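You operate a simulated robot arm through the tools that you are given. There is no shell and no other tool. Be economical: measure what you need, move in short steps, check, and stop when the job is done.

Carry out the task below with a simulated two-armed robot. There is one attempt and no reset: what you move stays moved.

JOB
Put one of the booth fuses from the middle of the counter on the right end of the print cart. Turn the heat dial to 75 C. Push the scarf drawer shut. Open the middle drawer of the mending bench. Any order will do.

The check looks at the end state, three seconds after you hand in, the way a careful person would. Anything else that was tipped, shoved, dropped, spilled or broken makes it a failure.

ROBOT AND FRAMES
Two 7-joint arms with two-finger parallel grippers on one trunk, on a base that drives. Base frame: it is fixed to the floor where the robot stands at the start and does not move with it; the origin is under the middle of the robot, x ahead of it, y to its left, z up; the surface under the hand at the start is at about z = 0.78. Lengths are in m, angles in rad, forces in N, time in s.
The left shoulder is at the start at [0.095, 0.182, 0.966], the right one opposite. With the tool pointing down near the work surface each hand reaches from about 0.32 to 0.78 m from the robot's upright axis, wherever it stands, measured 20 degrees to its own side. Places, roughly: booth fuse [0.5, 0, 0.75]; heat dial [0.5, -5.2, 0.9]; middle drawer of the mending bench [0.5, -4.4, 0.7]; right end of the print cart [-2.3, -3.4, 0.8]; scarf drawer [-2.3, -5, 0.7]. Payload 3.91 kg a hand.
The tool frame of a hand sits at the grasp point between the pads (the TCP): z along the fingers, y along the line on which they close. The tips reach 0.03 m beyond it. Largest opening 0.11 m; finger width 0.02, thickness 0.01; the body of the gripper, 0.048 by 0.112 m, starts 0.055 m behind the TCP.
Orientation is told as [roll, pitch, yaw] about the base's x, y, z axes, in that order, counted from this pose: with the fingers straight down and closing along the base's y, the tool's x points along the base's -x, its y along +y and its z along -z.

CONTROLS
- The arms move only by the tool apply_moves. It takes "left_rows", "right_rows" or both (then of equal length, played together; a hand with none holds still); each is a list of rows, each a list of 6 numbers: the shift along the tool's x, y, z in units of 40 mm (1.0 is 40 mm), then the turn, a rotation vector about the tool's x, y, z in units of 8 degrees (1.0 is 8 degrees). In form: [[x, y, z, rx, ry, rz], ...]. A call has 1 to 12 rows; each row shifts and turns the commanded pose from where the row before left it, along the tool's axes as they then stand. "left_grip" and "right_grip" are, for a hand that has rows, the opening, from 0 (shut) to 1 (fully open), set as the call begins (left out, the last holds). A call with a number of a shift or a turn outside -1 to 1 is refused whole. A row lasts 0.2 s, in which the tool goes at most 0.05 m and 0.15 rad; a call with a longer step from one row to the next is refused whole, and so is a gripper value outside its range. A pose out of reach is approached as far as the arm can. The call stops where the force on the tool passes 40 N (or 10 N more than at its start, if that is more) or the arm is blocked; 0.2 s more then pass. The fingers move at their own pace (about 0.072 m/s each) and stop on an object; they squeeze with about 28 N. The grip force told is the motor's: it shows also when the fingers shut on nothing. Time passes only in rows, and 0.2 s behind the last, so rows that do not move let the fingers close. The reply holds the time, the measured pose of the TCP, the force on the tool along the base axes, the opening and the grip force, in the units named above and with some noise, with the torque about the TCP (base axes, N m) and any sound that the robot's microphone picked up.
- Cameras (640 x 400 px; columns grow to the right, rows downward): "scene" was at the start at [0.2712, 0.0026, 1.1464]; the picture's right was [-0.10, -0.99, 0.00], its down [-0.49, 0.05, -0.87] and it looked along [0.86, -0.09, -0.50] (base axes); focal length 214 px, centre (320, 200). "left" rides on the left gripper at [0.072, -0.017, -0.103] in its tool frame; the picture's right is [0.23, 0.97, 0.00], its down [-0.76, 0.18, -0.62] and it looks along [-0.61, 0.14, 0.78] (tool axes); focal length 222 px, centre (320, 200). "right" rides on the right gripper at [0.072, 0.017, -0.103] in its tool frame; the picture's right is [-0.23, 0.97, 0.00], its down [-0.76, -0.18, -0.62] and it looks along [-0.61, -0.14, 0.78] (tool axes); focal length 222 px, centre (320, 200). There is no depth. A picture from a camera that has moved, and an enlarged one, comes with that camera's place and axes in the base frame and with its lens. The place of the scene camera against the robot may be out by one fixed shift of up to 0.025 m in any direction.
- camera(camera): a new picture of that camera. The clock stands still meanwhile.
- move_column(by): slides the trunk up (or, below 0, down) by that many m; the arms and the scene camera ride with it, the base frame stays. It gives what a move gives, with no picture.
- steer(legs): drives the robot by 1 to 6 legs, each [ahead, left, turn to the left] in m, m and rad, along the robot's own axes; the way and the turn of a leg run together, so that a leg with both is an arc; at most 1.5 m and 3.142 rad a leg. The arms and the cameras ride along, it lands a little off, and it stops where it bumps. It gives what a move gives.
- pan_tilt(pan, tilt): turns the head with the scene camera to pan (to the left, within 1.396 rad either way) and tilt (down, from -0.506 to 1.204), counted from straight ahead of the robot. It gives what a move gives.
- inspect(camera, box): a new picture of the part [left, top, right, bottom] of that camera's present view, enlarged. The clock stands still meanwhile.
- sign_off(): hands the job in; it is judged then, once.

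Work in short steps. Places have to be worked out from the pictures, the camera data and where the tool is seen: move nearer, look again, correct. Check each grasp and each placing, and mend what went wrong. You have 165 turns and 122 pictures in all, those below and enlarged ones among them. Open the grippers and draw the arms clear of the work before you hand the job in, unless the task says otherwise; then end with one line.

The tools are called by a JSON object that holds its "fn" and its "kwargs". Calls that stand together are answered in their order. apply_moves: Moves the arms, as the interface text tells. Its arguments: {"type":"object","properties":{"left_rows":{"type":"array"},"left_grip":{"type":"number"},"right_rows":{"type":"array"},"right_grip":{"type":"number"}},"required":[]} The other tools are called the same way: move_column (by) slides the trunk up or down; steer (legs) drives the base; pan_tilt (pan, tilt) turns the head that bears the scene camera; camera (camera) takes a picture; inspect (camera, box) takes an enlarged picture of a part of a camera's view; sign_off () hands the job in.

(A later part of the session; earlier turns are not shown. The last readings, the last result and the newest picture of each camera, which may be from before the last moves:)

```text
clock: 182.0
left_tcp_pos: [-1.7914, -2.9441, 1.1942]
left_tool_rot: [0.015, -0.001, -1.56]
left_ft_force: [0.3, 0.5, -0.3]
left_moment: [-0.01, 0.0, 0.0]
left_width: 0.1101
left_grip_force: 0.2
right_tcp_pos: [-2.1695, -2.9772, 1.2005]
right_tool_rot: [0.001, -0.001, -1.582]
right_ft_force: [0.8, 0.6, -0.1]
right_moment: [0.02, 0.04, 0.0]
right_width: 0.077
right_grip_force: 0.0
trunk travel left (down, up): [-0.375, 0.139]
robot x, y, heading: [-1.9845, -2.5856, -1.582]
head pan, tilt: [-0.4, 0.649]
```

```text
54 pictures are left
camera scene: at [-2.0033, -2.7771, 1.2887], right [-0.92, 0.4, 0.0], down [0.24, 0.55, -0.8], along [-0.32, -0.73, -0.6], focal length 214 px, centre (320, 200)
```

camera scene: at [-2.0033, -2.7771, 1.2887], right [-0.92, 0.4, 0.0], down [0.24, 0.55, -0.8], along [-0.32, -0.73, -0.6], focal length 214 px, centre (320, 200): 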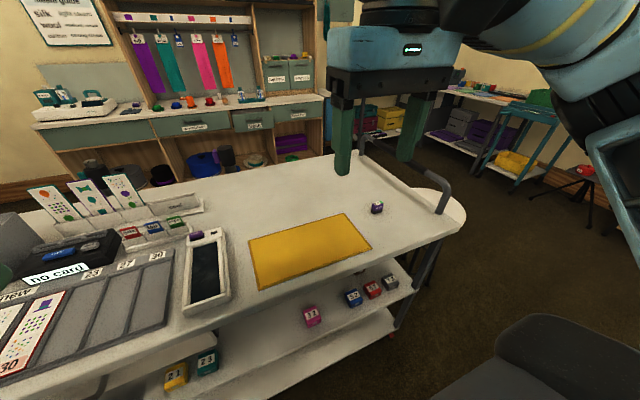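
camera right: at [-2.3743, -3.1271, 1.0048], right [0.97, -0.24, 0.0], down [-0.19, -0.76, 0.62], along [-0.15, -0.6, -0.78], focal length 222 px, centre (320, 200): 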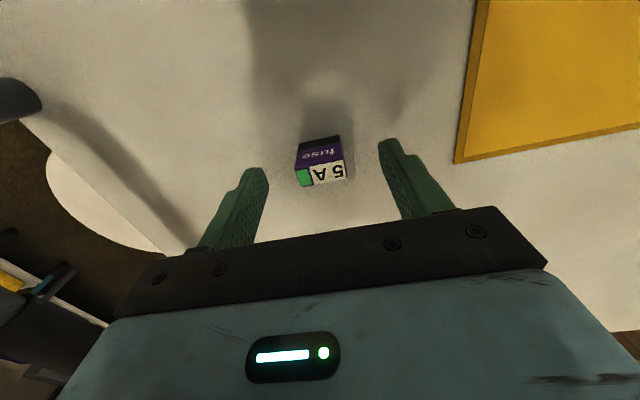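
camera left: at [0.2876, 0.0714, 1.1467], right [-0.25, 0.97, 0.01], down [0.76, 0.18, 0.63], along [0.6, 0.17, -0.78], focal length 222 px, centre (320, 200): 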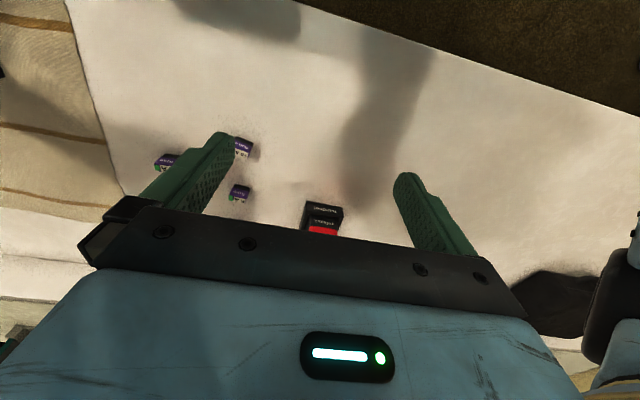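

Fuse placed. Now I'll zoom on the bench behind the cart to find the scarf drawer.

{"fn": "inspect", "kwargs": {"camera": "scene", "box": [30, 80, 350, 220]}}

{"fn": "pan_tilt", "kwargs": {"pan": 0.9, "tilt": 0.4}}

{"fn": "camera", "kwargs": {"camera": "scene"}}

```text
2.00 times, centred on (190, 150) of scene
camera zoom: at [-2.0033, -2.7771, 1.2887], right [-0.92, 0.4, 0.0], down [0.24, 0.55, -0.8], along [-0.32, -0.73, -0.6], focal length 429 px, centre (580, 300)
```

zoom: 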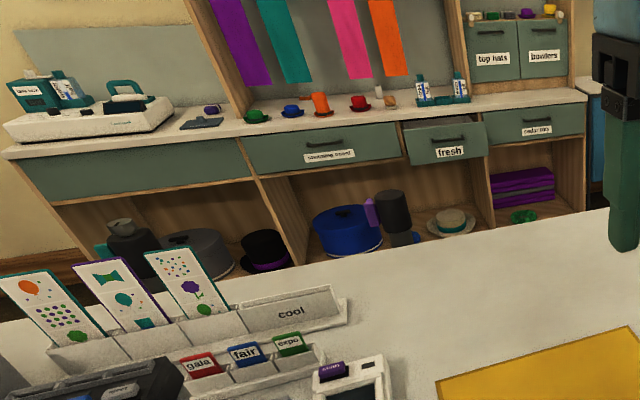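

```text
clock: 183.5
left_tcp_pos: [-1.7923, -2.9464, 1.1945]
left_tool_rot: [0.015, -0.003, -1.56]
left_ft_force: [0.3, -0.1, -0.5]
left_moment: [-0.03, -0.03, 0.01]
left_width: 0.1101
left_grip_force: 0.2
right_tcp_pos: [-2.1707, -2.9775, 1.1993]
right_tool_rot: [-0.001, 0.0, -1.581]
right_ft_force: [0.5, -0.8, 0.3]
right_moment: [0.02, 0.02, 0.0]
right_width: 0.0773
right_grip_force: 0.1
trunk travel left (down, up): [-0.375, 0.139]
robot x, y, heading: [-1.9844, -2.5893, -1.58]
head pan, tilt: [0.901, 0.4]
```

```text
52 pictures are left
camera scene: at [-1.8973, -2.7561, 1.3111], right [-0.63, -0.78, 0.0], down [-0.3, 0.24, -0.92], along [0.72, -0.58, -0.39], focal length 214 px, centre (320, 200)
```

scene: 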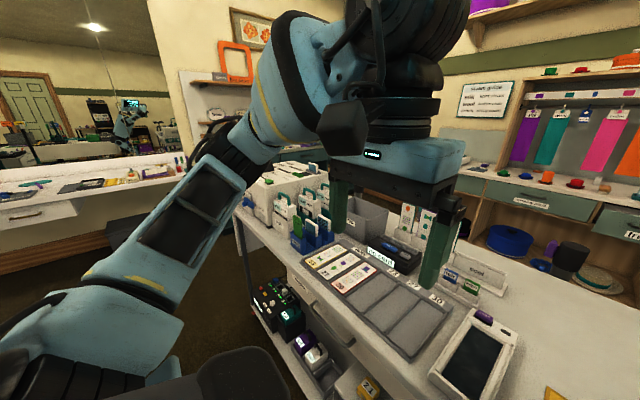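

One drawer stands open. I'll pan back and read the labels closely.

{"fn": "pan_tilt", "kwargs": {"pan": 0.0, "tilt": 0.4}}

{"fn": "inspect", "kwargs": {"camera": "scene", "box": [180, 110, 420, 210]}}

```text
clock: 184.7
left_tcp_pos: [-1.7922, -2.9455, 1.1939]
left_tool_rot: [0.015, -0.002, -1.561]
left_ft_force: [0.2, 0.5, 0.5]
left_moment: [0.01, -0.05, -0.01]
left_width: 0.1102
left_grip_force: 0.0
right_tcp_pos: [-2.1712, -2.9774, 1.1999]
right_tool_rot: [0.001, 0.001, -1.582]
right_ft_force: [-0.3, -0.5, -0.4]
right_moment: [0.01, 0.0, 0.01]
right_width: 0.0772
right_grip_force: 0.1
trunk travel left (down, up): [-0.375, 0.139]
robot x, y, heading: [-1.9826, -2.5849, -1.585]
head pan, tilt: [0.0, 0.4]
```

```text
2.67 times, centred on (300, 160) of scene
camera zoom: at [-1.9701, -2.7905, 1.3111], right [-1.0, 0.01, 0.0], down [0.0, 0.39, -0.92], along [-0.01, -0.92, -0.39], focal length 572 px, centre (373, 307)
```

zoom: 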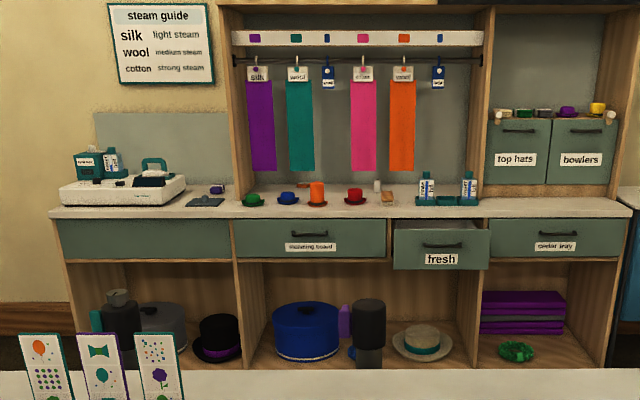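

The open one is labelled "fresh" under the scarf rack, at about (-2.26, -4.9, 0.67), matching the scarf drawer. I'll go round the cart's left side: raise the trunk and strafe east, then look south.

{"fn": "move_column", "kwargs": {"by": 0.08}}

{"fn": "steer", "kwargs": {"legs": [[-0.08, 0.1, 0], [0, 0.8, 0], [0, 0.8, 0]]}}

{"fn": "pan_tilt", "kwargs": {"pan": 0.0, "tilt": 0.5}}

{"fn": "camera", "kwargs": {"camera": "scene"}}

```text
clock: 185.8
left_tcp_pos: [-1.7921, -2.946, 1.2738]
left_tool_rot: [0.017, -0.001, -1.559]
left_ft_force: [-0.9, -0.3, 0.9]
left_moment: [-0.04, -0.04, 0.0]
left_width: 0.1101
left_grip_force: 0.1
right_tcp_pos: [-2.1706, -2.9794, 1.2765]
right_tool_rot: [0.0, 0.002, -1.582]
right_ft_force: [1.0, 0.6, 0.1]
right_moment: [0.0, -0.01, 0.02]
right_width: 0.077
right_grip_force: 0.1
trunk travel left (down, up): [-0.455, 0.059]
robot x, y, heading: [-1.9846, -2.5853, -1.576]
head pan, tilt: [0.0, 0.4]
```

```text
clock: 201.3
left_tcp_pos: [-0.1038, -2.8828, 1.2741]
left_tool_rot: [0.015, -0.002, -1.564]
left_ft_force: [-0.3, 0.9, 0.1]
left_moment: [0.0, -0.01, -0.01]
left_width: 0.1101
left_grip_force: 0.0
right_tcp_pos: [-0.4827, -2.9161, 1.2777]
right_tool_rot: [0.003, 0.001, -1.585]
right_ft_force: [1.0, -0.1, -0.2]
right_moment: [0.02, 0.01, 0.02]
right_width: 0.077
right_grip_force: 0.0
trunk travel left (down, up): [-0.455, 0.059]
robot x, y, heading: [-0.2951, -2.5261, -1.581]
head pan, tilt: [0.0, 0.4]
```

```text
clock: 202.0
left_tcp_pos: [-0.1053, -2.8843, 1.2737]
left_tool_rot: [0.017, 0.0, -1.561]
left_ft_force: [0.6, 0.0, -0.2]
left_moment: [0.0, -0.05, 0.01]
left_width: 0.11
left_grip_force: 0.1
right_tcp_pos: [-0.483, -2.9161, 1.2789]
right_tool_rot: [0.001, 0.001, -1.585]
right_ft_force: [0.6, 0.5, -0.9]
right_moment: [-0.01, 0.01, -0.03]
right_width: 0.0766
right_grip_force: 0.1
trunk travel left (down, up): [-0.455, 0.059]
robot x, y, heading: [-0.2946, -2.5231, -1.583]
head pan, tilt: [0.0, 0.499]
```

```text
50 pictures are left
camera scene: at [-0.2811, -2.6829, 1.3967], right [-1.0, 0.01, 0.0], down [0.01, 0.48, -0.88], along [-0.01, -0.88, -0.48], focal length 214 px, centre (320, 200)
```

scene: 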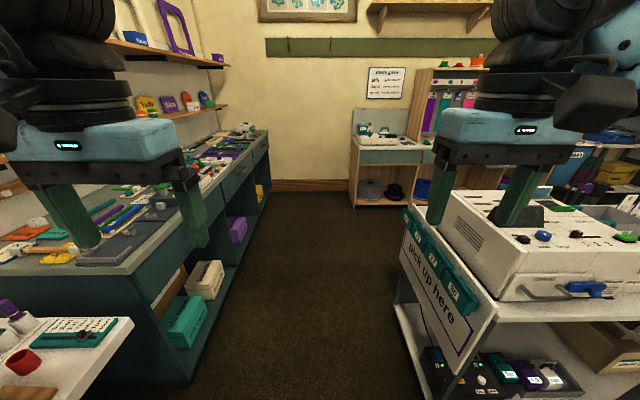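

The aisle between the cart and the left bench is about 0.85 m. I'll centre at x ≈ -0.17, raise fully, and go south with a look midway.

{"fn": "move_column", "kwargs": {"by": 0.055}}

{"fn": "steer", "kwargs": {"legs": [[0, 0.11, 0], [0.8, 0, 0]]}}

{"fn": "pan_tilt", "kwargs": {"pan": 0.4, "tilt": 0.6}}

{"fn": "camera", "kwargs": {"camera": "scene"}}

```text
clock: 202.9
left_tcp_pos: [-0.1045, -2.8858, 1.3288]
left_tool_rot: [0.016, 0.002, -1.564]
left_ft_force: [0.1, -0.8, -0.5]
left_moment: [0.0, 0.0, -0.03]
left_width: 0.1098
left_grip_force: 0.0
right_tcp_pos: [-0.4829, -2.9166, 1.3311]
right_tool_rot: [0.0, 0.003, -1.586]
right_ft_force: [0.5, -0.9, -0.1]
right_moment: [0.04, -0.01, 0.02]
right_width: 0.077
right_grip_force: 0.0
trunk travel left (down, up): [-0.51, 0.004]
robot x, y, heading: [-0.2904, -2.5243, -1.584]
head pan, tilt: [0.0, 0.499]
```

```text
clock: 208.4
left_tcp_pos: [-0.0087, -3.6824, 1.3293]
left_tool_rot: [0.014, -0.003, -1.566]
left_ft_force: [-0.5, 0.1, -0.6]
left_moment: [-0.02, 0.02, 0.02]
left_width: 0.1102
left_grip_force: 0.0
right_tcp_pos: [-0.3871, -3.7139, 1.3335]
right_tool_rot: [0.003, 0.0, -1.589]
right_ft_force: [1.0, -0.9, 0.9]
right_moment: [0.0, 0.02, 0.05]
right_width: 0.0769
right_grip_force: 0.0
trunk travel left (down, up): [-0.51, 0.004]
robot x, y, heading: [-0.1961, -3.3215, -1.585]
head pan, tilt: [0.0, 0.499]
```

```text
clock: 209.3
left_tcp_pos: [-0.0084, -3.6831, 1.3283]
left_tool_rot: [0.016, 0.0, -1.567]
left_ft_force: [-0.4, -0.4, -0.1]
left_moment: [0.01, 0.04, -0.03]
left_width: 0.11
left_grip_force: 0.1
right_tcp_pos: [-0.3857, -3.7141, 1.3332]
right_tool_rot: [0.002, 0.001, -1.589]
right_ft_force: [0.2, 0.1, -0.4]
right_moment: [0.02, 0.0, 0.03]
right_width: 0.0769
right_grip_force: 0.1
trunk travel left (down, up): [-0.51, 0.004]
robot x, y, heading: [-0.1985, -3.3194, -1.59]
head pan, tilt: [0.4, 0.6]
```

```text
49 pictures are left
camera scene: at [-0.1488, -3.4077, 1.4506], right [-0.93, -0.37, 0.0], down [-0.21, 0.52, -0.83], along [0.31, -0.77, -0.56], focal length 214 px, centre (320, 200)
```

scene: 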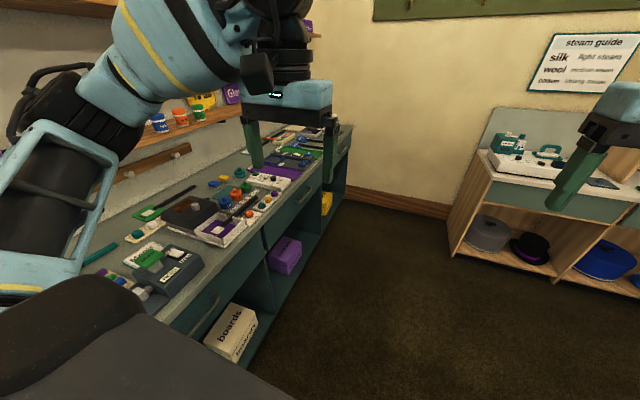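

Clear. I'll drive on to y ≈ -4.4 and turn left to face the mending bench.

{"fn": "steer", "kwargs": {"legs": [[1.05, -0.05, 0], [0, 0, 1.585]]}}

{"fn": "pan_tilt", "kwargs": {"pan": -0.3, "tilt": 0.7}}

{"fn": "camera", "kwargs": {"camera": "scene"}}

```text
clock: 218.5
left_tcp_pos: [0.0985, -4.1952, 1.3287]
left_tool_rot: [0.015, -0.003, -0.036]
left_ft_force: [0.1, 0.3, 0.1]
left_moment: [-0.03, 0.03, -0.01]
left_width: 0.11
left_grip_force: 0.0
right_tcp_pos: [0.1129, -4.5754, 1.3334]
right_tool_rot: [0.001, 0.0, -0.059]
right_ft_force: [-0.1, 0.4, -0.3]
right_moment: [-0.02, 0.02, 0.0]
right_width: 0.0769
right_grip_force: 0.1
trunk travel left (down, up): [-0.51, 0.004]
robot x, y, heading: [-0.272, -4.3672, -0.053]
head pan, tilt: [0.4, 0.6]
```

```text
clock: 219.6
left_tcp_pos: [0.0989, -4.1952, 1.3294]
left_tool_rot: [0.016, 0.0, -0.038]
left_ft_force: [0.8, 0.1, 0.1]
left_moment: [0.0, -0.01, 0.0]
left_width: 0.1098
left_grip_force: 0.1
right_tcp_pos: [0.1139, -4.5738, 1.334]
right_tool_rot: [0.002, 0.0, -0.059]
right_ft_force: [0.0, 0.3, -0.5]
right_moment: [0.0, 0.03, 0.01]
right_width: 0.0768
right_grip_force: 0.0
trunk travel left (down, up): [-0.51, 0.004]
robot x, y, heading: [-0.2684, -4.368, -0.054]
head pan, tilt: [-0.3, 0.7]
```

```text
48 pictures are left
camera scene: at [-0.1613, -4.3862, 1.442], right [-0.35, -0.94, 0.0], down [-0.6, 0.22, -0.77], along [0.72, -0.27, -0.64], focal length 214 px, centre (320, 200)
```

scene: 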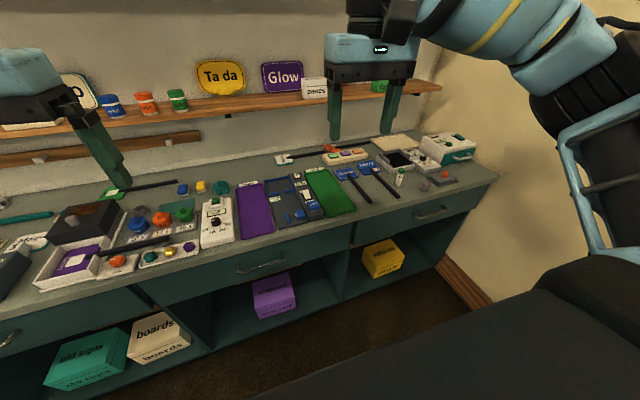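

The middle drawer's handle is at roughly (0.38, -4.34, 0.72). I'll zoom on the bench's right end to find the heat dial.

{"fn": "inspect", "kwargs": {"camera": "scene", "box": [320, 120, 500, 230]}}

{"fn": "inspect", "kwargs": {"camera": "scene", "box": [180, 170, 330, 300]}}

```text
3.56 times, centred on (410, 175) of scene
camera zoom: at [-0.1613, -4.3862, 1.442], right [-0.35, -0.94, 0.0], down [-0.6, 0.22, -0.77], along [0.72, -0.27, -0.64], focal length 763 px, centre (0, 289)
```

zoom: 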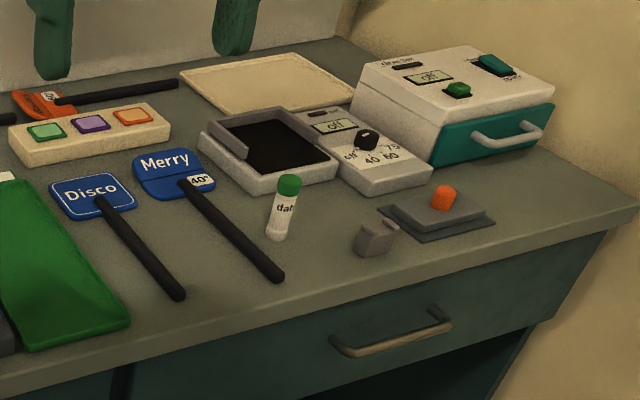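

```text
3.08 times, centred on (255, 235) of scene
camera zoom: at [-0.1613, -4.3862, 1.442], right [-0.35, -0.94, 0.0], down [-0.6, 0.22, -0.77], along [0.72, -0.27, -0.64], focal length 660 px, centre (520, 92)
```

zoom: 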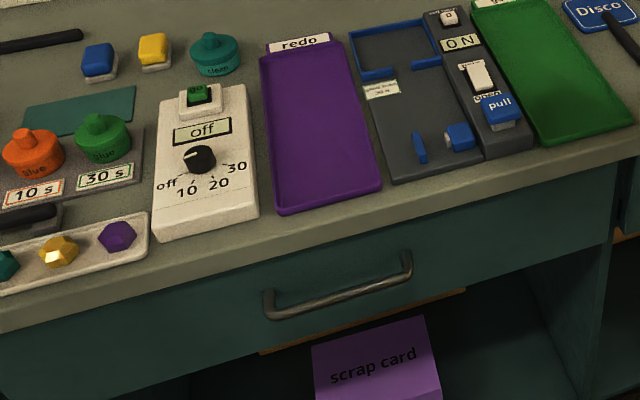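

The heat dial (off / 40 / 60 / 75) is at about (0.57, -5.23). I'll strafe right to bring it within the right hand's reach and look down at it.

{"fn": "steer", "kwargs": {"legs": [[0, 0, 0.05], [0.17, -0.52, 0]]}}

{"fn": "move_column", "kwargs": {"by": -0.2}}

{"fn": "pan_tilt", "kwargs": {"pan": -0.3, "tilt": 0.7}}

{"fn": "camera", "kwargs": {"camera": "scene"}}

{"fn": "camera", "kwargs": {"camera": "right"}}

```text
clock: 225.0
left_tcp_pos: [0.2578, -4.6894, 1.3286]
left_tool_rot: [0.015, -0.001, 0.015]
left_ft_force: [-1.0, -0.3, 0.2]
left_moment: [0.0, 0.03, 0.01]
left_width: 0.1101
left_grip_force: 0.1
right_tcp_pos: [0.2931, -5.0665, 1.3337]
right_tool_rot: [0.002, -0.001, -0.006]
right_ft_force: [0.5, -0.6, -0.5]
right_moment: [-0.05, 0.01, -0.01]
right_width: 0.077
right_grip_force: 0.0
trunk travel left (down, up): [-0.51, 0.004]
robot x, y, heading: [-0.103, -4.8834, -0.001]
head pan, tilt: [-0.3, 0.7]
```

```text
clock: 227.1
left_tcp_pos: [0.2572, -4.6893, 1.13]
left_tool_rot: [0.015, -0.003, 0.017]
left_ft_force: [-0.2, 0.5, -0.7]
left_moment: [-0.03, -0.01, -0.06]
left_width: 0.11
left_grip_force: 0.1
right_tcp_pos: [0.2921, -5.067, 1.1337]
right_tool_rot: [0.003, 0.0, -0.005]
right_ft_force: [-0.8, 0.2, -0.3]
right_moment: [-0.01, 0.02, 0.01]
right_width: 0.077
right_grip_force: 0.2
trunk travel left (down, up): [-0.31, 0.204]
robot x, y, heading: [-0.1059, -4.8818, -0.001]
head pan, tilt: [-0.3, 0.7]
```

```text
clock: 227.7
left_tcp_pos: [0.2577, -4.6897, 1.1286]
left_tool_rot: [0.016, -0.002, 0.019]
left_ft_force: [-0.1, -0.9, 0.6]
left_moment: [0.01, -0.02, -0.02]
left_width: 0.1098
left_grip_force: 0.0
right_tcp_pos: [0.2926, -5.0664, 1.1328]
right_tool_rot: [0.003, 0.001, -0.007]
right_ft_force: [0.6, -0.8, -0.7]
right_moment: [0.0, -0.04, 0.02]
right_width: 0.0771
right_grip_force: 0.1
trunk travel left (down, up): [-0.31, 0.204]
robot x, y, heading: [-0.095, -4.8795, -0.006]
head pan, tilt: [-0.3, 0.7]
```

```text
45 pictures are left
camera scene: at [0.1361, -4.8953, 1.2175], right [-0.3, -0.95, 0.0], down [-0.61, 0.19, -0.76], along [0.73, -0.23, -0.64], focal length 214 px, centre (320, 200)
```

scene: 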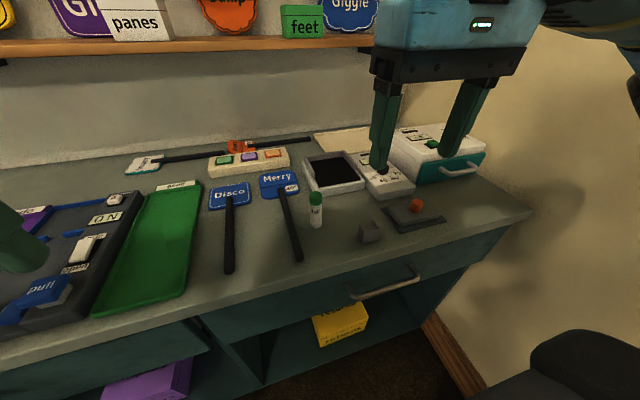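

```text
44 pictures are left
camera right: at [0.2207, -5.0501, 1.2368], right [0.23, 0.97, 0.0], down [0.76, -0.18, 0.62], along [0.61, -0.14, -0.78], focal length 222 px, centre (320, 200)
```

right: 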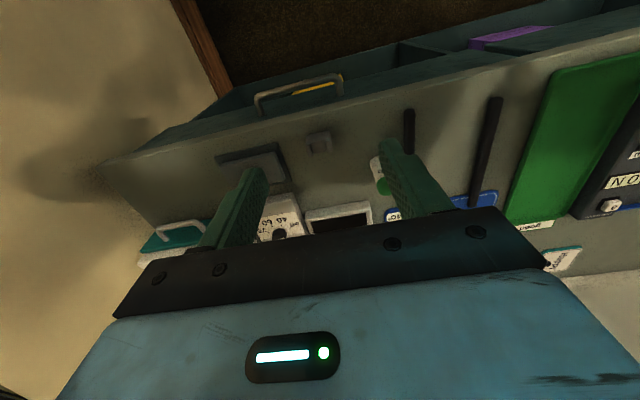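

I'll move the right hand toward the dial, staying high, and look down on it.

{"fn": "apply_moves", "kwargs": {"right_rows": [[-0.87, -0.56, 0.22, 0, 0, 0], [-0.87, -0.56, 0.22, 0, 0, 0], [-0.87, -0.56, 0.22, 0, 0, 0], [-0.87, -0.56, 0.22, 0, 0, 0], [-0.87, -0.56, 0.22, 0, 0, 0], [-0.87, -0.56, 0.22, 0, 0, 0]]}}

{"fn": "camera", "kwargs": {"camera": "right"}}

{"fn": "inspect", "kwargs": {"camera": "scene", "box": [320, 100, 520, 225]}}

```text
clock: 229.1
left_tcp_pos: [0.2584, -4.6895, 1.1303]
left_tool_rot: [0.015, -0.003, 0.017]
left_ft_force: [0.2, -0.2, 0.2]
left_moment: [0.03, -0.01, 0.01]
left_width: 0.1101
left_grip_force: 0.0
right_tcp_pos: [0.5003, -5.2047, 1.0776]
right_tool_rot: [-0.002, 0.001, -0.005]
right_ft_force: [-0.1, -0.3, -0.5]
right_moment: [0.02, 0.01, 0.01]
right_width: 0.0769
right_grip_force: 0.0
trunk travel left (down, up): [-0.31, 0.204]
robot x, y, heading: [-0.101, -4.8802, -0.004]
head pan, tilt: [-0.3, 0.7]
```

```text
43 pictures are left
camera right: at [0.4285, -5.1867, 1.1808], right [0.23, 0.97, 0.0], down [0.76, -0.18, 0.62], along [0.6, -0.14, -0.78], focal length 222 px, centre (320, 200)
```

right: 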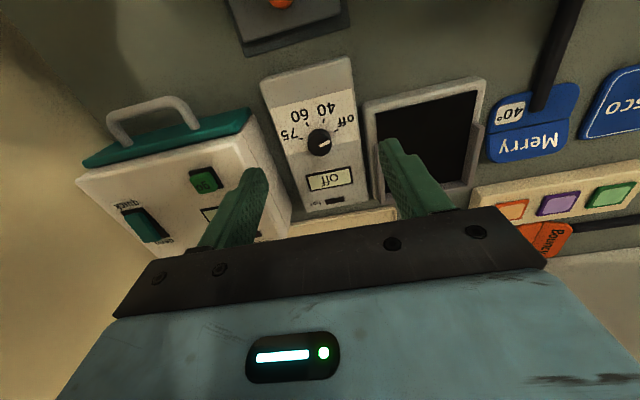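

```text
3.20 times, centred on (420, 162) of scene
camera zoom: at [0.137, -4.8953, 1.2173], right [-0.3, -0.95, 0.0], down [-0.62, 0.19, -0.76], along [0.73, -0.23, -0.64], focal length 686 px, centre (0, 320)
```

zoom: 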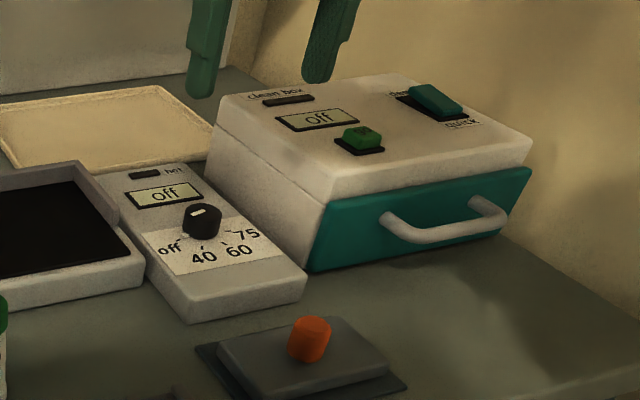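

The dial reads "off", with marks off-40-60-75 around. Knob estimate ≈ (0.54, -5.21, 0.92). I'll move over it and lower to z ≈ 1.01, then look enlarged.

{"fn": "apply_moves", "kwargs": {"right_rows": [[-0.45, -0.08, 0.75, 0, 0, 0], [-0.45, -0.08, 0.85, 0, 0, 0]]}}

{"fn": "inspect", "kwargs": {"camera": "right", "box": [220, 50, 420, 240]}}

```text
clock: 229.7
left_tcp_pos: [0.2571, -4.6892, 1.1285]
left_tool_rot: [0.015, -0.003, 0.018]
left_ft_force: [0.9, -1.2, -0.5]
left_moment: [0.0, 0.03, -0.02]
left_width: 0.1098
left_grip_force: 0.1
right_tcp_pos: [0.5356, -5.2086, 1.0155]
right_tool_rot: [0.0, 0.002, -0.006]
right_ft_force: [0.2, 0.0, -0.1]
right_moment: [0.01, 0.0, -0.03]
right_width: 0.0772
right_grip_force: 0.0
trunk travel left (down, up): [-0.31, 0.204]
robot x, y, heading: [-0.1023, -4.8823, -0.004]
head pan, tilt: [-0.3, 0.7]
```

```text
2.11 times, centred on (320, 145) of right
camera zoom: at [0.464, -5.1914, 1.1184], right [0.23, 0.97, 0.0], down [0.76, -0.18, 0.62], along [0.61, -0.14, -0.78], focal length 468 px, centre (320, 316)
```

zoom: 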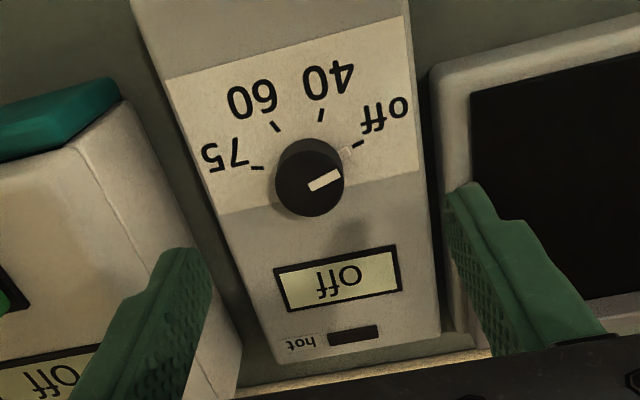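

Knob top located at ≈ (0.541, -5.213, 0.925). From the ticks, "off" to "75" is about +155° counter-clockwise from above. I'll pre-turn the hand −78° so the twist ends at +78°, opening reduced to clear neighbours.

{"fn": "apply_moves", "kwargs": {"right_rows": [[-0.13, -0.1, 0, 0, 0, 1], [0, 0, 0, 0, 0, 1], [0, 0, 0, 0, 0, 1], [0, 0, 0, 0, 0, 1], [0, 0, 0, 0, 0, 1], [0, 0, 0, 0, 0, 1], [0, 0, 0, 0, 0, 1], [0, 0, 0, 0, 0, 1], [0, 0, 0, 0, 0, 1], [0, 0, 0, 0, 0, 0.75]], "right_grip": 0.5}}

{"fn": "camera", "kwargs": {"camera": "right"}}

```text
clock: 231.9
left_tcp_pos: [0.2562, -4.6886, 1.13]
left_tool_rot: [0.015, -0.002, 0.017]
left_ft_force: [-0.4, -0.6, 0.0]
left_moment: [-0.02, -0.03, -0.01]
left_width: 0.1098
left_grip_force: 0.1
right_tcp_pos: [0.542, -5.2136, 1.0158]
right_tool_rot: [0.0, 0.003, -1.371]
right_ft_force: [-0.2, -0.1, 0.1]
right_moment: [-0.02, -0.04, 0.03]
right_width: 0.0549
right_grip_force: 0.0
trunk travel left (down, up): [-0.31, 0.204]
robot x, y, heading: [-0.1017, -4.8829, -0.001]
head pan, tilt: [-0.3, 0.7]
```

```text
40 pictures are left
camera right: at [0.5445, -5.1392, 1.1192], right [1.0, -0.03, 0.0], down [-0.02, -0.78, 0.62], along [-0.02, -0.62, -0.78], focal length 222 px, centre (320, 200)
```

right: 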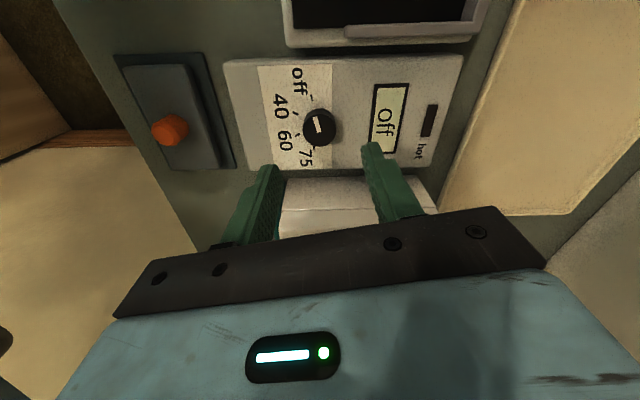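

Two views agree: knob at (0.542, -5.212), top z ≈ 0.92. I'll descend until the tips are ~1 cm below its top and check.

{"fn": "apply_moves", "kwargs": {"right_rows": [[0, 0, 1, 0, 0, 0], [0, 0, 0.6, 0, 0, 0], [0, 0, 0.4, 0, 0, 0]]}}

{"fn": "camera", "kwargs": {"camera": "right"}}

{"fn": "inspect", "kwargs": {"camera": "scene", "box": [320, 100, 480, 220]}}

```text
clock: 232.7
left_tcp_pos: [0.2567, -4.6881, 1.1289]
left_tool_rot: [0.013, -0.004, 0.018]
left_ft_force: [0.4, 0.0, -0.3]
left_moment: [-0.01, -0.01, -0.02]
left_width: 0.1099
left_grip_force: 0.1
right_tcp_pos: [0.5415, -5.2127, 0.9366]
right_tool_rot: [0.004, 0.0, -1.367]
right_ft_force: [3.1, -1.7, 13.8]
right_moment: [-0.16, 0.37, 0.09]
right_width: 0.054
right_grip_force: 0.2
trunk travel left (down, up): [-0.31, 0.204]
robot x, y, heading: [-0.0991, -4.88, -0.003]
head pan, tilt: [-0.3, 0.7]
```

```text
39 pictures are left
camera right: at [0.5434, -5.1386, 1.0414], right [1.0, -0.03, 0.0], down [-0.02, -0.78, 0.62], along [-0.01, -0.62, -0.78], focal length 222 px, centre (320, 200)
```

right: 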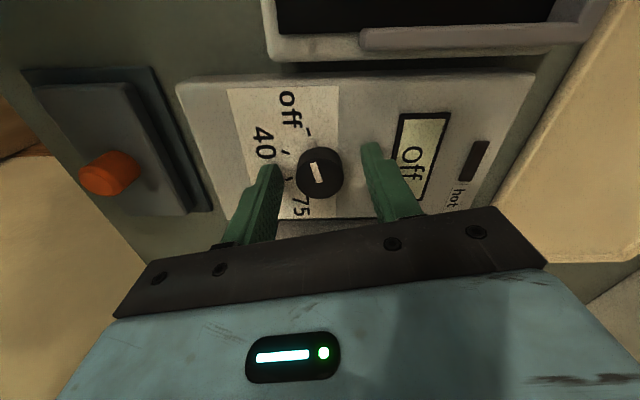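

```text
3.33 times, centred on (400, 160) of scene
camera zoom: at [0.1348, -4.8949, 1.2179], right [-0.3, -0.95, 0.0], down [-0.61, 0.19, -0.77], along [0.73, -0.23, -0.64], focal length 715 px, centre (53, 333)
```

zoom: 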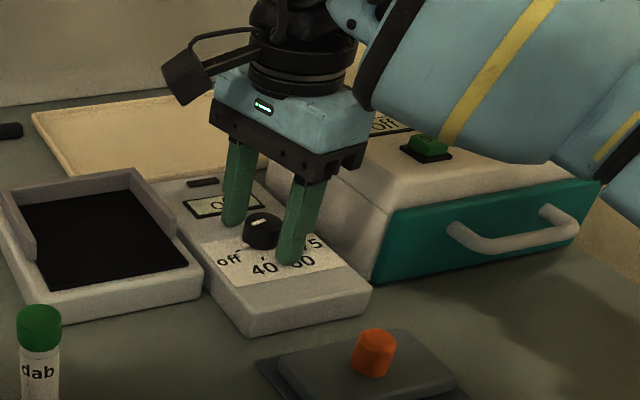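

The tips touch the panel lightly around the knob. I'll lift 3 mm and close on the knob.

{"fn": "apply_moves", "kwargs": {"right_rows": [[0, 0, -0.1, 0, 0, 0], [0, 0, 0, 0, 0, 0]]}}

{"fn": "apply_moves", "kwargs": {"right_rows": [[0, 0, 0, 0, 0, 0], [0, 0, 0, 0, 0, 0], [0, 0, 0, 0, 0, 0]], "right_grip": 0}}

```text
clock: 233.3
left_tcp_pos: [0.2573, -4.6888, 1.1282]
left_tool_rot: [0.015, -0.002, 0.018]
left_ft_force: [0.2, 0.2, -0.2]
left_moment: [-0.01, 0.02, 0.0]
left_width: 0.1098
left_grip_force: 0.1
right_tcp_pos: [0.5407, -5.2127, 0.9398]
right_tool_rot: [-0.002, 0.002, -1.367]
right_ft_force: [0.2, -0.5, -0.2]
right_moment: [0.04, 0.0, 0.04]
right_width: 0.055
right_grip_force: 0.1
trunk travel left (down, up): [-0.31, 0.204]
robot x, y, heading: [-0.0997, -4.8771, -0.005]
head pan, tilt: [-0.3, 0.7]
```

```text
clock: 234.1
left_tcp_pos: [0.2569, -4.6893, 1.1294]
left_tool_rot: [0.016, -0.003, 0.018]
left_ft_force: [0.0, -0.1, 0.0]
left_moment: [-0.02, 0.03, -0.02]
left_width: 0.1103
left_grip_force: 0.0
right_tcp_pos: [0.5413, -5.213, 0.9387]
right_tool_rot: [-0.003, 0.002, -1.368]
right_ft_force: [-5.5, -0.4, -3.9]
right_moment: [-0.1, 0.19, -0.02]
right_width: 0.0294
right_grip_force: 44.9
trunk travel left (down, up): [-0.31, 0.204]
robot x, y, heading: [-0.1012, -4.8801, -0.007]
head pan, tilt: [-0.3, 0.7]
```

Knob gripped (29 mm). Turning the first 80° counter-clockwise.

{"fn": "apply_moves", "kwargs": {"right_rows": [[0, 0, 0, 0, 0, -1], [0, 0, 0, 0, 0, -1], [0, 0, 0, 0, 0, -1], [0, 0, 0, 0, 0, -1], [0, 0, 0, 0, 0, -1], [0, 0, 0, 0, 0, -1], [0, 0, 0, 0, 0, -1], [0, 0, 0, 0, 0, -1], [0, 0, 0, 0, 0, -1], [0, 0, 0, 0, 0, -1]]}}

{"fn": "camera", "kwargs": {"camera": "right"}}

```text
clock: 236.3
left_tcp_pos: [0.2568, -4.6899, 1.1294]
left_tool_rot: [0.018, -0.005, 0.018]
left_ft_force: [-1.5, -0.6, 0.5]
left_moment: [0.0, -0.02, 0.03]
left_width: 0.1103
left_grip_force: 0.1
right_tcp_pos: [0.5411, -5.2145, 0.9395]
right_tool_rot: [0.002, 0.005, 0.03]
right_ft_force: [-19.7, 1.7, -19.7]
right_moment: [0.03, 0.85, 0.02]
right_width: 0.0294
right_grip_force: 44.8
trunk travel left (down, up): [-0.31, 0.204]
robot x, y, heading: [-0.1007, -4.88, -0.003]
head pan, tilt: [-0.3, 0.7]
```

```text
37 pictures are left
camera right: at [0.4684, -5.1999, 1.0428], right [0.2, 0.98, 0.0], down [0.77, -0.15, 0.62], along [0.61, -0.12, -0.79], focal length 222 px, centre (320, 200)
```

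right: 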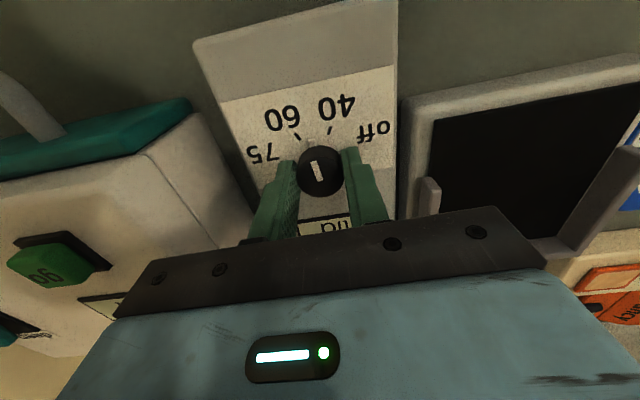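

It follows: pointer now between 40 and 60. I'll relieve the side load slightly and turn the remaining ~75°.

{"fn": "apply_moves", "kwargs": {"right_rows": [[0.06, 0, 0.05, 0, 0, -0.4], [0, 0, 0, 0, 0, -1], [0, 0, 0, 0, 0, -1], [0, 0, 0, 0, 0, -1], [0, 0, 0, 0, 0, -1], [0, 0, 0, 0, 0, -1], [0, 0, 0, 0, 0, -1], [0, 0, 0, 0, 0, -1], [0, 0, 0, 0, 0, -1], [0, 0, 0, 0, 0, -1]]}}

{"fn": "camera", "kwargs": {"camera": "right"}}

{"fn": "inspect", "kwargs": {"camera": "scene", "box": [320, 100, 480, 220]}}

```text
clock: 238.5
left_tcp_pos: [0.2572, -4.691, 1.1294]
left_tool_rot: [0.015, -0.002, 0.016]
left_ft_force: [-0.2, 0.3, -0.1]
left_moment: [0.01, 0.0, 0.0]
left_width: 0.1099
left_grip_force: 0.0
right_tcp_pos: [0.5409, -5.2135, 0.9396]
right_tool_rot: [0.002, -0.004, 0.292]
right_ft_force: [12.9, -11.7, 11.6]
right_moment: [-0.27, -0.77, 0.0]
right_width: 0.0293
right_grip_force: 44.9
right hand out of reach, approached as far as the arm can: row 3, 4, 5, 6, 7, 8, 9, 10
trunk travel left (down, up): [-0.31, 0.204]
robot x, y, heading: [-0.099, -4.8833, -0.006]
head pan, tilt: [-0.3, 0.7]
```

```text
36 pictures are left
camera right: at [0.4662, -5.2196, 1.0423], right [-0.06, 1.0, 0.0], down [0.78, 0.05, 0.63], along [0.62, 0.04, -0.78], focal length 222 px, centre (320, 200)
```

right: 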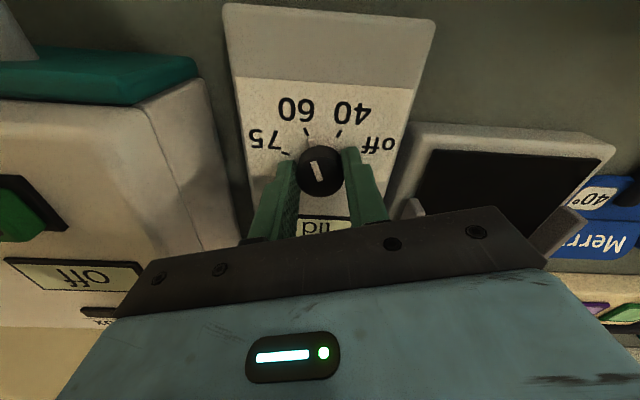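

```text
3.33 times, centred on (400, 160) of scene
camera zoom: at [0.1366, -4.8963, 1.2174], right [-0.3, -0.95, 0.0], down [-0.61, 0.19, -0.76], along [0.73, -0.23, -0.64], focal length 715 px, centre (53, 333)
```

zoom: 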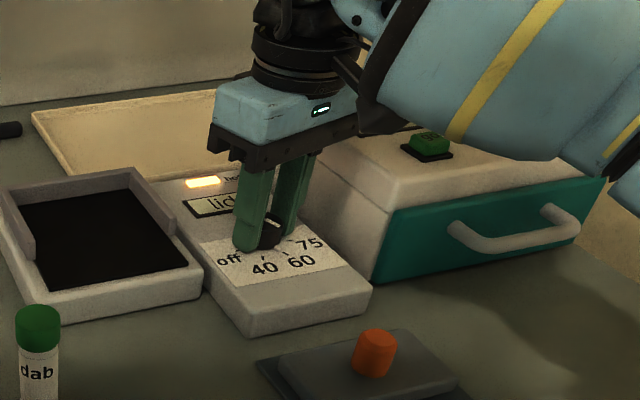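

The wrist hit its limit at about +17°; the pointer is just short of 60. I'll open, lift, turn the hand back and regrasp for the remaining ~60°.

{"fn": "apply_moves", "kwargs": {"right_rows": [[0, 0, 0, 0, 0, 0], [0, 0, 0, 0, 0, 0], [0, 0, -0.7, 0, 0, 0], [0, 0, -0.6, 0, 0, 0]], "right_grip": 0.5}}

{"fn": "apply_moves", "kwargs": {"right_rows": [[0, 0, 0, 0, 0, 1], [0, 0, 0, 0, 0, 1], [0, 0, 0, 0, 0, 1], [0, 0, 0, 0, 0, 1], [0, 0, 0, 0, 0, 1], [0, 0, 0, 0, 0, 1], [0, 0, 0, 0, 0, 1], [0, 0, 0, 0, 0, 1], [0, 0, 0, 0, 0, 1]]}}

{"fn": "camera", "kwargs": {"camera": "right"}}

```text
clock: 239.5
left_tcp_pos: [0.2567, -4.6887, 1.1289]
left_tool_rot: [0.016, -0.003, 0.019]
left_ft_force: [-0.3, -0.2, 1.1]
left_moment: [0.0, -0.03, -0.01]
left_width: 0.1102
left_grip_force: 0.0
right_tcp_pos: [0.5377, -5.2172, 0.9905]
right_tool_rot: [0.002, 0.0, 0.29]
right_ft_force: [-0.4, -0.7, -0.2]
right_moment: [-0.02, -0.01, 0.0]
right_width: 0.0549
right_grip_force: 0.1
trunk travel left (down, up): [-0.31, 0.204]
robot x, y, heading: [-0.1015, -4.8799, 0.002]
head pan, tilt: [-0.3, 0.7]
```

```text
clock: 241.5
left_tcp_pos: [0.2556, -4.6898, 1.1296]
left_tool_rot: [0.015, -0.001, 0.016]
left_ft_force: [-0.4, -0.4, -0.1]
left_moment: [0.0, 0.0, -0.02]
left_width: 0.1101
left_grip_force: 0.0
right_tcp_pos: [0.5381, -5.2123, 0.9902]
right_tool_rot: [0.001, 0.002, -0.965]
right_ft_force: [0.4, -0.7, 0.3]
right_moment: [-0.03, 0.02, 0.01]
right_width: 0.0551
right_grip_force: 0.1
trunk travel left (down, up): [-0.31, 0.204]
robot x, y, heading: [-0.0977, -4.8817, -0.002]
head pan, tilt: [-0.3, 0.7]
```

```text
34 pictures are left
camera right: at [0.5123, -5.1439, 1.0941], right [0.93, 0.37, 0.0], down [0.29, -0.73, 0.62], along [0.23, -0.58, -0.78], focal length 222 px, centre (320, 200)
```

right: 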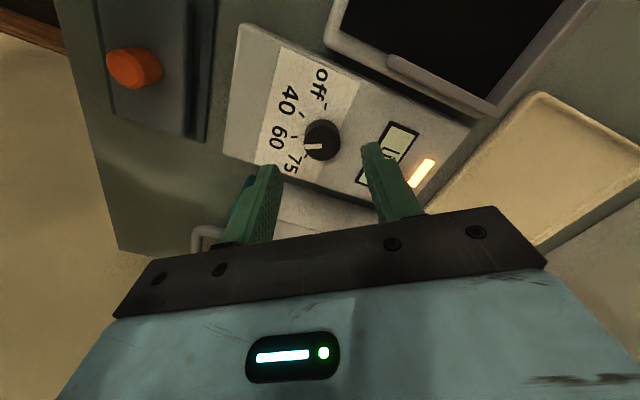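

The dial now points to 60 and the display is lit. I'll recentre, descend, and regrip the knob.

{"fn": "apply_moves", "kwargs": {"right_rows": [[-0.06, 0.06, 0.7, 0, 0, 0], [0, 0, 0.58, 0, 0, 0]]}}

{"fn": "apply_moves", "kwargs": {"right_rows": [[0, 0, 0, 0, 0, 0], [0, 0, 0, 0, 0, 0], [0, 0, 0, 0, 0, 0]], "right_grip": 0}}

```text
clock: 242.1
left_tcp_pos: [0.2571, -4.6896, 1.1301]
left_tool_rot: [0.016, -0.001, 0.018]
left_ft_force: [0.2, 0.4, 0.3]
left_moment: [0.02, 0.01, -0.03]
left_width: 0.1099
left_grip_force: 0.1
right_tcp_pos: [0.5417, -5.2123, 0.9411]
right_tool_rot: [0.001, 0.001, -0.96]
right_ft_force: [0.4, -0.4, 0.1]
right_moment: [-0.02, -0.01, -0.02]
right_width: 0.0551
right_grip_force: 0.0
trunk travel left (down, up): [-0.31, 0.204]
robot x, y, heading: [-0.1033, -4.8766, -0.006]
head pan, tilt: [-0.3, 0.7]
```

```text
clock: 242.9
left_tcp_pos: [0.2566, -4.6882, 1.1295]
left_tool_rot: [0.015, -0.003, 0.018]
left_ft_force: [0.3, -0.2, -0.1]
left_moment: [0.0, 0.03, 0.03]
left_width: 0.1099
left_grip_force: 0.1
right_tcp_pos: [0.5411, -5.2143, 0.9401]
right_tool_rot: [-0.002, 0.001, -0.963]
right_ft_force: [-7.6, -3.4, -1.6]
right_moment: [-0.01, 0.36, 0.02]
right_width: 0.0293
right_grip_force: 45.2
trunk travel left (down, up): [-0.31, 0.204]
robot x, y, heading: [-0.1004, -4.8823, -0.003]
head pan, tilt: [-0.3, 0.7]
```

Regripped. Turning ~54° further to reach 75.

{"fn": "apply_moves", "kwargs": {"right_rows": [[0, 0, 0, 0, 0, -1], [0, 0, 0, 0, 0, -1], [0, 0, 0, 0, 0, -1], [0, 0, 0, 0, 0, -1], [0, 0, 0, 0, 0, -1], [0, 0, 0, 0, 0, -1], [0, 0, 0, 0, 0, -0.75]]}}

{"fn": "apply_moves", "kwargs": {"right_rows": [[0, 0, 0, 0, 0, 0], [0, 0, 0, 0, 0, 0], [0, 0, -0.7, 0, 0, 0], [0, 0, -0.9, 0, 0, 0]], "right_grip": 0.5}}

{"fn": "inspect", "kwargs": {"camera": "right", "box": [220, 50, 420, 240]}}

```text
clock: 244.5
left_tcp_pos: [0.2558, -4.6891, 1.1299]
left_tool_rot: [0.017, -0.003, 0.018]
left_ft_force: [-0.2, -0.1, -0.7]
left_moment: [0.0, 0.04, 0.0]
left_width: 0.1101
left_grip_force: 0.1
right_tcp_pos: [0.5424, -5.2143, 0.94]
right_tool_rot: [0.002, -0.003, -0.02]
right_ft_force: [-9.3, -3.1, 2.1]
right_moment: [-0.14, -0.3, -0.59]
right_width: 0.0293
right_grip_force: 44.8
trunk travel left (down, up): [-0.31, 0.204]
robot x, y, heading: [-0.0998, -4.8819, -0.008]
head pan, tilt: [-0.3, 0.7]
```

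```text
clock: 245.5
left_tcp_pos: [0.257, -4.6892, 1.1293]
left_tool_rot: [0.014, -0.002, 0.017]
left_ft_force: [-0.7, -0.4, -1.1]
left_moment: [0.0, 0.0, -0.02]
left_width: 0.1102
left_grip_force: 0.0
right_tcp_pos: [0.5425, -5.2136, 1.004]
right_tool_rot: [0.0, -0.001, -0.018]
right_ft_force: [0.2, 0.3, 0.1]
right_moment: [0.02, -0.04, -0.01]
right_width: 0.0551
right_grip_force: 0.1
trunk travel left (down, up): [-0.31, 0.204]
robot x, y, heading: [-0.1037, -4.8836, -0.004]
head pan, tilt: [-0.3, 0.7]
```

```text
2.11 times, centred on (320, 145) of right
camera zoom: at [0.4716, -5.195, 1.1074], right [0.25, 0.97, 0.0], down [0.76, -0.19, 0.62], along [0.6, -0.15, -0.78], focal length 468 px, centre (320, 316)
```

zoom: 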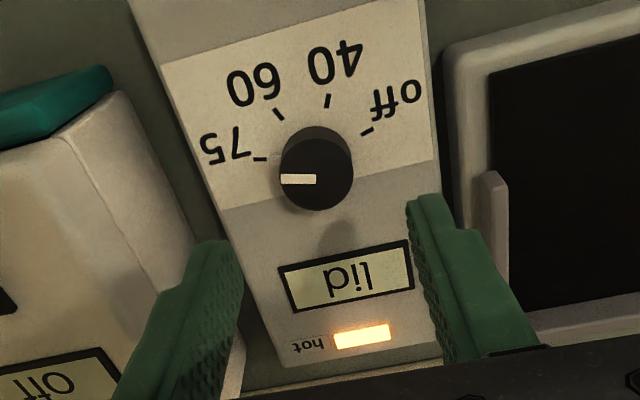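

The pointer is at 75. I'll lift the right hand and draw it back before going to the drawer.

{"fn": "apply_moves", "kwargs": {"right_rows": [[0, 0, -1, 0, 0, 0], [0, 0, -1, 0, 0, 0], [0, 0, -1, 0, 0, 0], [0.9, 0.6, 0, 0, 0, 0], [0.9, 0.6, 0, 0, 0, 0], [0.9, 0.6, 0, 0, 0, 0], [0.9, 0.6, 0, 0, 0, 0], [0.9, 0.6, 0, 0, 0, 0], [0.9, 0.2, 0, 0, 0, 0], [0.9, 0.2, 0, 0, 0, 0]], "right_grip": 1}}

{"fn": "inspect", "kwargs": {"camera": "scene", "box": [320, 100, 520, 225]}}

{"fn": "steer", "kwargs": {"legs": [[-0.3, 0.2, 0], [0, 0.55, 0]]}}

{"fn": "pan_tilt", "kwargs": {"pan": -0.2, "tilt": 0.7}}

{"fn": "camera", "kwargs": {"camera": "scene"}}

```text
clock: 247.7
left_tcp_pos: [0.2567, -4.6902, 1.13]
left_tool_rot: [0.013, -0.003, 0.018]
left_ft_force: [-0.5, 0.3, -0.4]
left_moment: [0.0, -0.01, 0.01]
left_width: 0.1101
left_grip_force: 0.0
right_tcp_pos: [0.2912, -5.0764, 1.1222]
right_tool_rot: [0.0, 0.0, -0.022]
right_ft_force: [-0.6, -0.1, -0.8]
right_moment: [0.04, -0.03, -0.01]
right_width: 0.1102
right_grip_force: 0.1
trunk travel left (down, up): [-0.31, 0.204]
robot x, y, heading: [-0.0993, -4.8847, -0.004]
head pan, tilt: [-0.3, 0.7]
```

```text
3.20 times, centred on (420, 162) of scene
camera zoom: at [0.1358, -4.895, 1.2176], right [-0.3, -0.95, 0.0], down [-0.61, 0.19, -0.77], along [0.73, -0.23, -0.64], focal length 686 px, centre (0, 320)
```

zoom: 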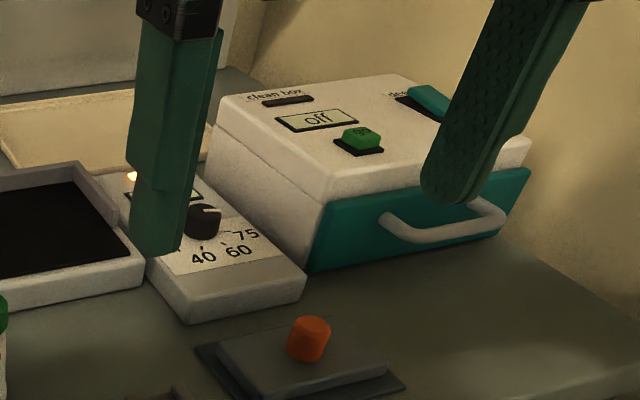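

```text
clock: 255.1
left_tcp_pos: [-0.0455, -3.933, 1.1296]
left_tool_rot: [0.016, -0.001, 0.024]
left_ft_force: [-0.7, 0.4, 0.4]
left_moment: [0.0, -0.01, -0.02]
left_width: 0.1101
left_grip_force: 0.1
right_tcp_pos: [-0.0079, -4.319, 1.1219]
right_tool_rot: [0.0, 0.0, -0.011]
right_ft_force: [0.0, 1.0, 0.3]
right_moment: [0.04, -0.02, -0.03]
right_width: 0.11
right_grip_force: 0.2
trunk travel left (down, up): [-0.31, 0.204]
robot x, y, heading: [-0.404, -4.1272, 0.001]
head pan, tilt: [-0.3, 0.7]
```

```text
clock: 255.7
left_tcp_pos: [-0.0453, -3.9329, 1.1299]
left_tool_rot: [0.015, -0.002, 0.025]
left_ft_force: [0.2, -0.2, 0.1]
left_moment: [-0.01, 0.0, 0.02]
left_width: 0.1102
left_grip_force: 0.1
right_tcp_pos: [-0.0068, -4.3191, 1.1223]
right_tool_rot: [0.002, 0.0, -0.012]
right_ft_force: [0.0, -0.2, -0.1]
right_moment: [-0.03, 0.01, -0.02]
right_width: 0.1101
right_grip_force: 0.1
trunk travel left (down, up): [-0.31, 0.204]
robot x, y, heading: [-0.4058, -4.1272, 0.005]
head pan, tilt: [-0.201, 0.7]
```

```text
31 pictures are left
camera scene: at [-0.1627, -4.1317, 1.2175], right [-0.2, -0.98, 0.0], down [-0.63, 0.13, -0.76], along [0.75, -0.15, -0.64], focal length 214 px, centre (320, 200)
```

scene: 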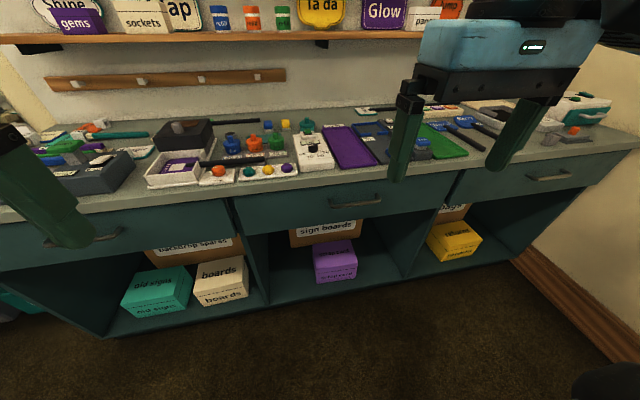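

The middle drawer's handle is at roughly (0.31, -4.344, 0.79). In the free space here I'll turn the right hand so the fingers close vertically and tilt it forward.

{"fn": "apply_moves", "kwargs": {"right_rows": [[0, 0, 0, 0, 0, 1], [0, 0, 0, 0, 0, 1], [0, 0, 0, 0, 0, 1], [0, 0, 0, 0, 0, 1], [0, 0, 0, 0, 0, 1], [0, 0, 0, 0, 0, 1], [0, 0, 0, 0, 0, 1], [0, 0, 0, 0, 0, 1], [0, 0, 0, 0, 0, 1], [0, 0, 0, 0, 0, 1], [0, 0, 0, 0, 0, 1]], "right_grip": 0.7}}

{"fn": "apply_moves", "kwargs": {"right_rows": [[0, 0, 0, -1, 0, 0], [0, 0, 0, -1, 0, 0], [0, 0, 0, -1, 0, 0], [0, 0, 0, -1, 0, 0], [0, 0, 0, -1, 0, 0], [0, 0, 0, -1, 0, 0], [0, 0, 0, -1, 0, 0], [0, 0, 0, -1, 0, 0]]}}

{"fn": "move_column", "kwargs": {"by": -0.2}}

{"fn": "camera", "kwargs": {"camera": "right"}}

```text
clock: 258.1
left_tcp_pos: [-0.0446, -3.9341, 1.1289]
left_tool_rot: [0.015, -0.002, 0.024]
left_ft_force: [-1.1, 0.3, -0.7]
left_moment: [0.05, -0.02, -0.02]
left_width: 0.1098
left_grip_force: 0.0
right_tcp_pos: [-0.0061, -4.3185, 1.1221]
right_tool_rot: [0.0, 0.001, -1.549]
right_ft_force: [0.2, -0.1, -0.1]
right_moment: [-0.01, 0.01, -0.04]
right_width: 0.077
right_grip_force: 0.1
trunk travel left (down, up): [-0.31, 0.204]
robot x, y, heading: [-0.4021, -4.1218, 0.002]
head pan, tilt: [-0.201, 0.7]
```

```text
clock: 259.9
left_tcp_pos: [-0.0454, -3.9324, 1.1289]
left_tool_rot: [0.014, -0.001, 0.024]
left_ft_force: [-0.1, -0.1, -0.5]
left_moment: [0.01, 0.03, -0.01]
left_width: 0.1099
left_grip_force: 0.0
right_tcp_pos: [0.0169, -4.3095, 1.1492]
right_tool_rot: [1.118, 0.002, -1.547]
right_ft_force: [-0.4, -0.4, 0.5]
right_moment: [-0.01, -0.03, -0.01]
right_width: 0.0771
right_grip_force: 0.0
right hand out of reach, approached as far as the arm can: row 7, 8
trunk travel left (down, up): [-0.31, 0.204]
robot x, y, heading: [-0.4025, -4.1282, 0.004]
head pan, tilt: [-0.201, 0.7]
```

```text
clock: 262.1
left_tcp_pos: [-0.0457, -3.934, 0.9305]
left_tool_rot: [0.015, -0.002, 0.025]
left_ft_force: [-0.7, 0.8, 0.0]
left_moment: [0.03, -0.02, -0.01]
left_width: 0.1102
left_grip_force: 0.1
right_tcp_pos: [0.0785, -4.3091, 0.8735]
right_tool_rot: [0.923, 0.004, -1.549]
right_ft_force: [0.0, 0.7, 0.2]
right_moment: [-0.03, -0.02, 0.02]
right_width: 0.0767
right_grip_force: 0.1
trunk travel left (down, up): [-0.11, 0.404]
robot x, y, heading: [-0.4027, -4.1253, 0.006]
head pan, tilt: [-0.201, 0.7]
```

```text
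30 pictures are left
camera right: at [0.0053, -4.2393, 0.9506], right [0.59, -0.22, 0.78], down [-0.59, -0.78, 0.23], along [0.55, -0.59, -0.59], focal length 222 px, centre (320, 200)
```

right: 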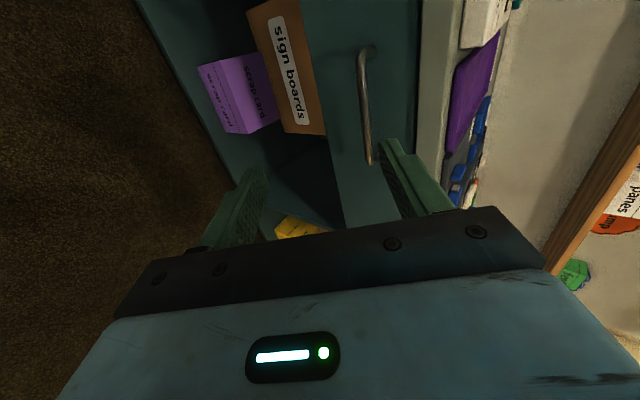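

Handle spans y ≈ -4.27…-4.44 at about x = 0.32, z = 0.771. I'll move to a pre-grasp point ~8 cm short of it with a smaller opening.

{"fn": "apply_moves", "kwargs": {"right_rows": [[-0.23, 0.32, 0.81, 0, 0, 0], [-0.23, 0.32, 0.81, 0, 0, 0], [-0.23, 0.32, 0.81, 0, 0, 0], [-0.23, 0.32, 0.81, 0, 0, 0], [-0.23, 0.32, 0.81, 0, 0, 0]], "right_grip": 0.5}}

```text
clock: 263.3
left_tcp_pos: [-0.0446, -3.9335, 0.9283]
left_tool_rot: [0.016, -0.002, 0.025]
left_ft_force: [-0.8, -0.7, 0.6]
left_moment: [0.0, 0.0, 0.0]
left_width: 0.11
left_grip_force: 0.1
right_tcp_pos: [0.2494, -4.3506, 0.8264]
right_tool_rot: [0.924, 0.005, -1.549]
right_ft_force: [-0.2, 0.2, 0.2]
right_moment: [0.0, -0.03, 0.02]
right_width: 0.0548
right_grip_force: 0.1
trunk travel left (down, up): [-0.11, 0.404]
robot x, y, heading: [-0.4023, -4.1277, 0.005]
head pan, tilt: [-0.201, 0.7]
```

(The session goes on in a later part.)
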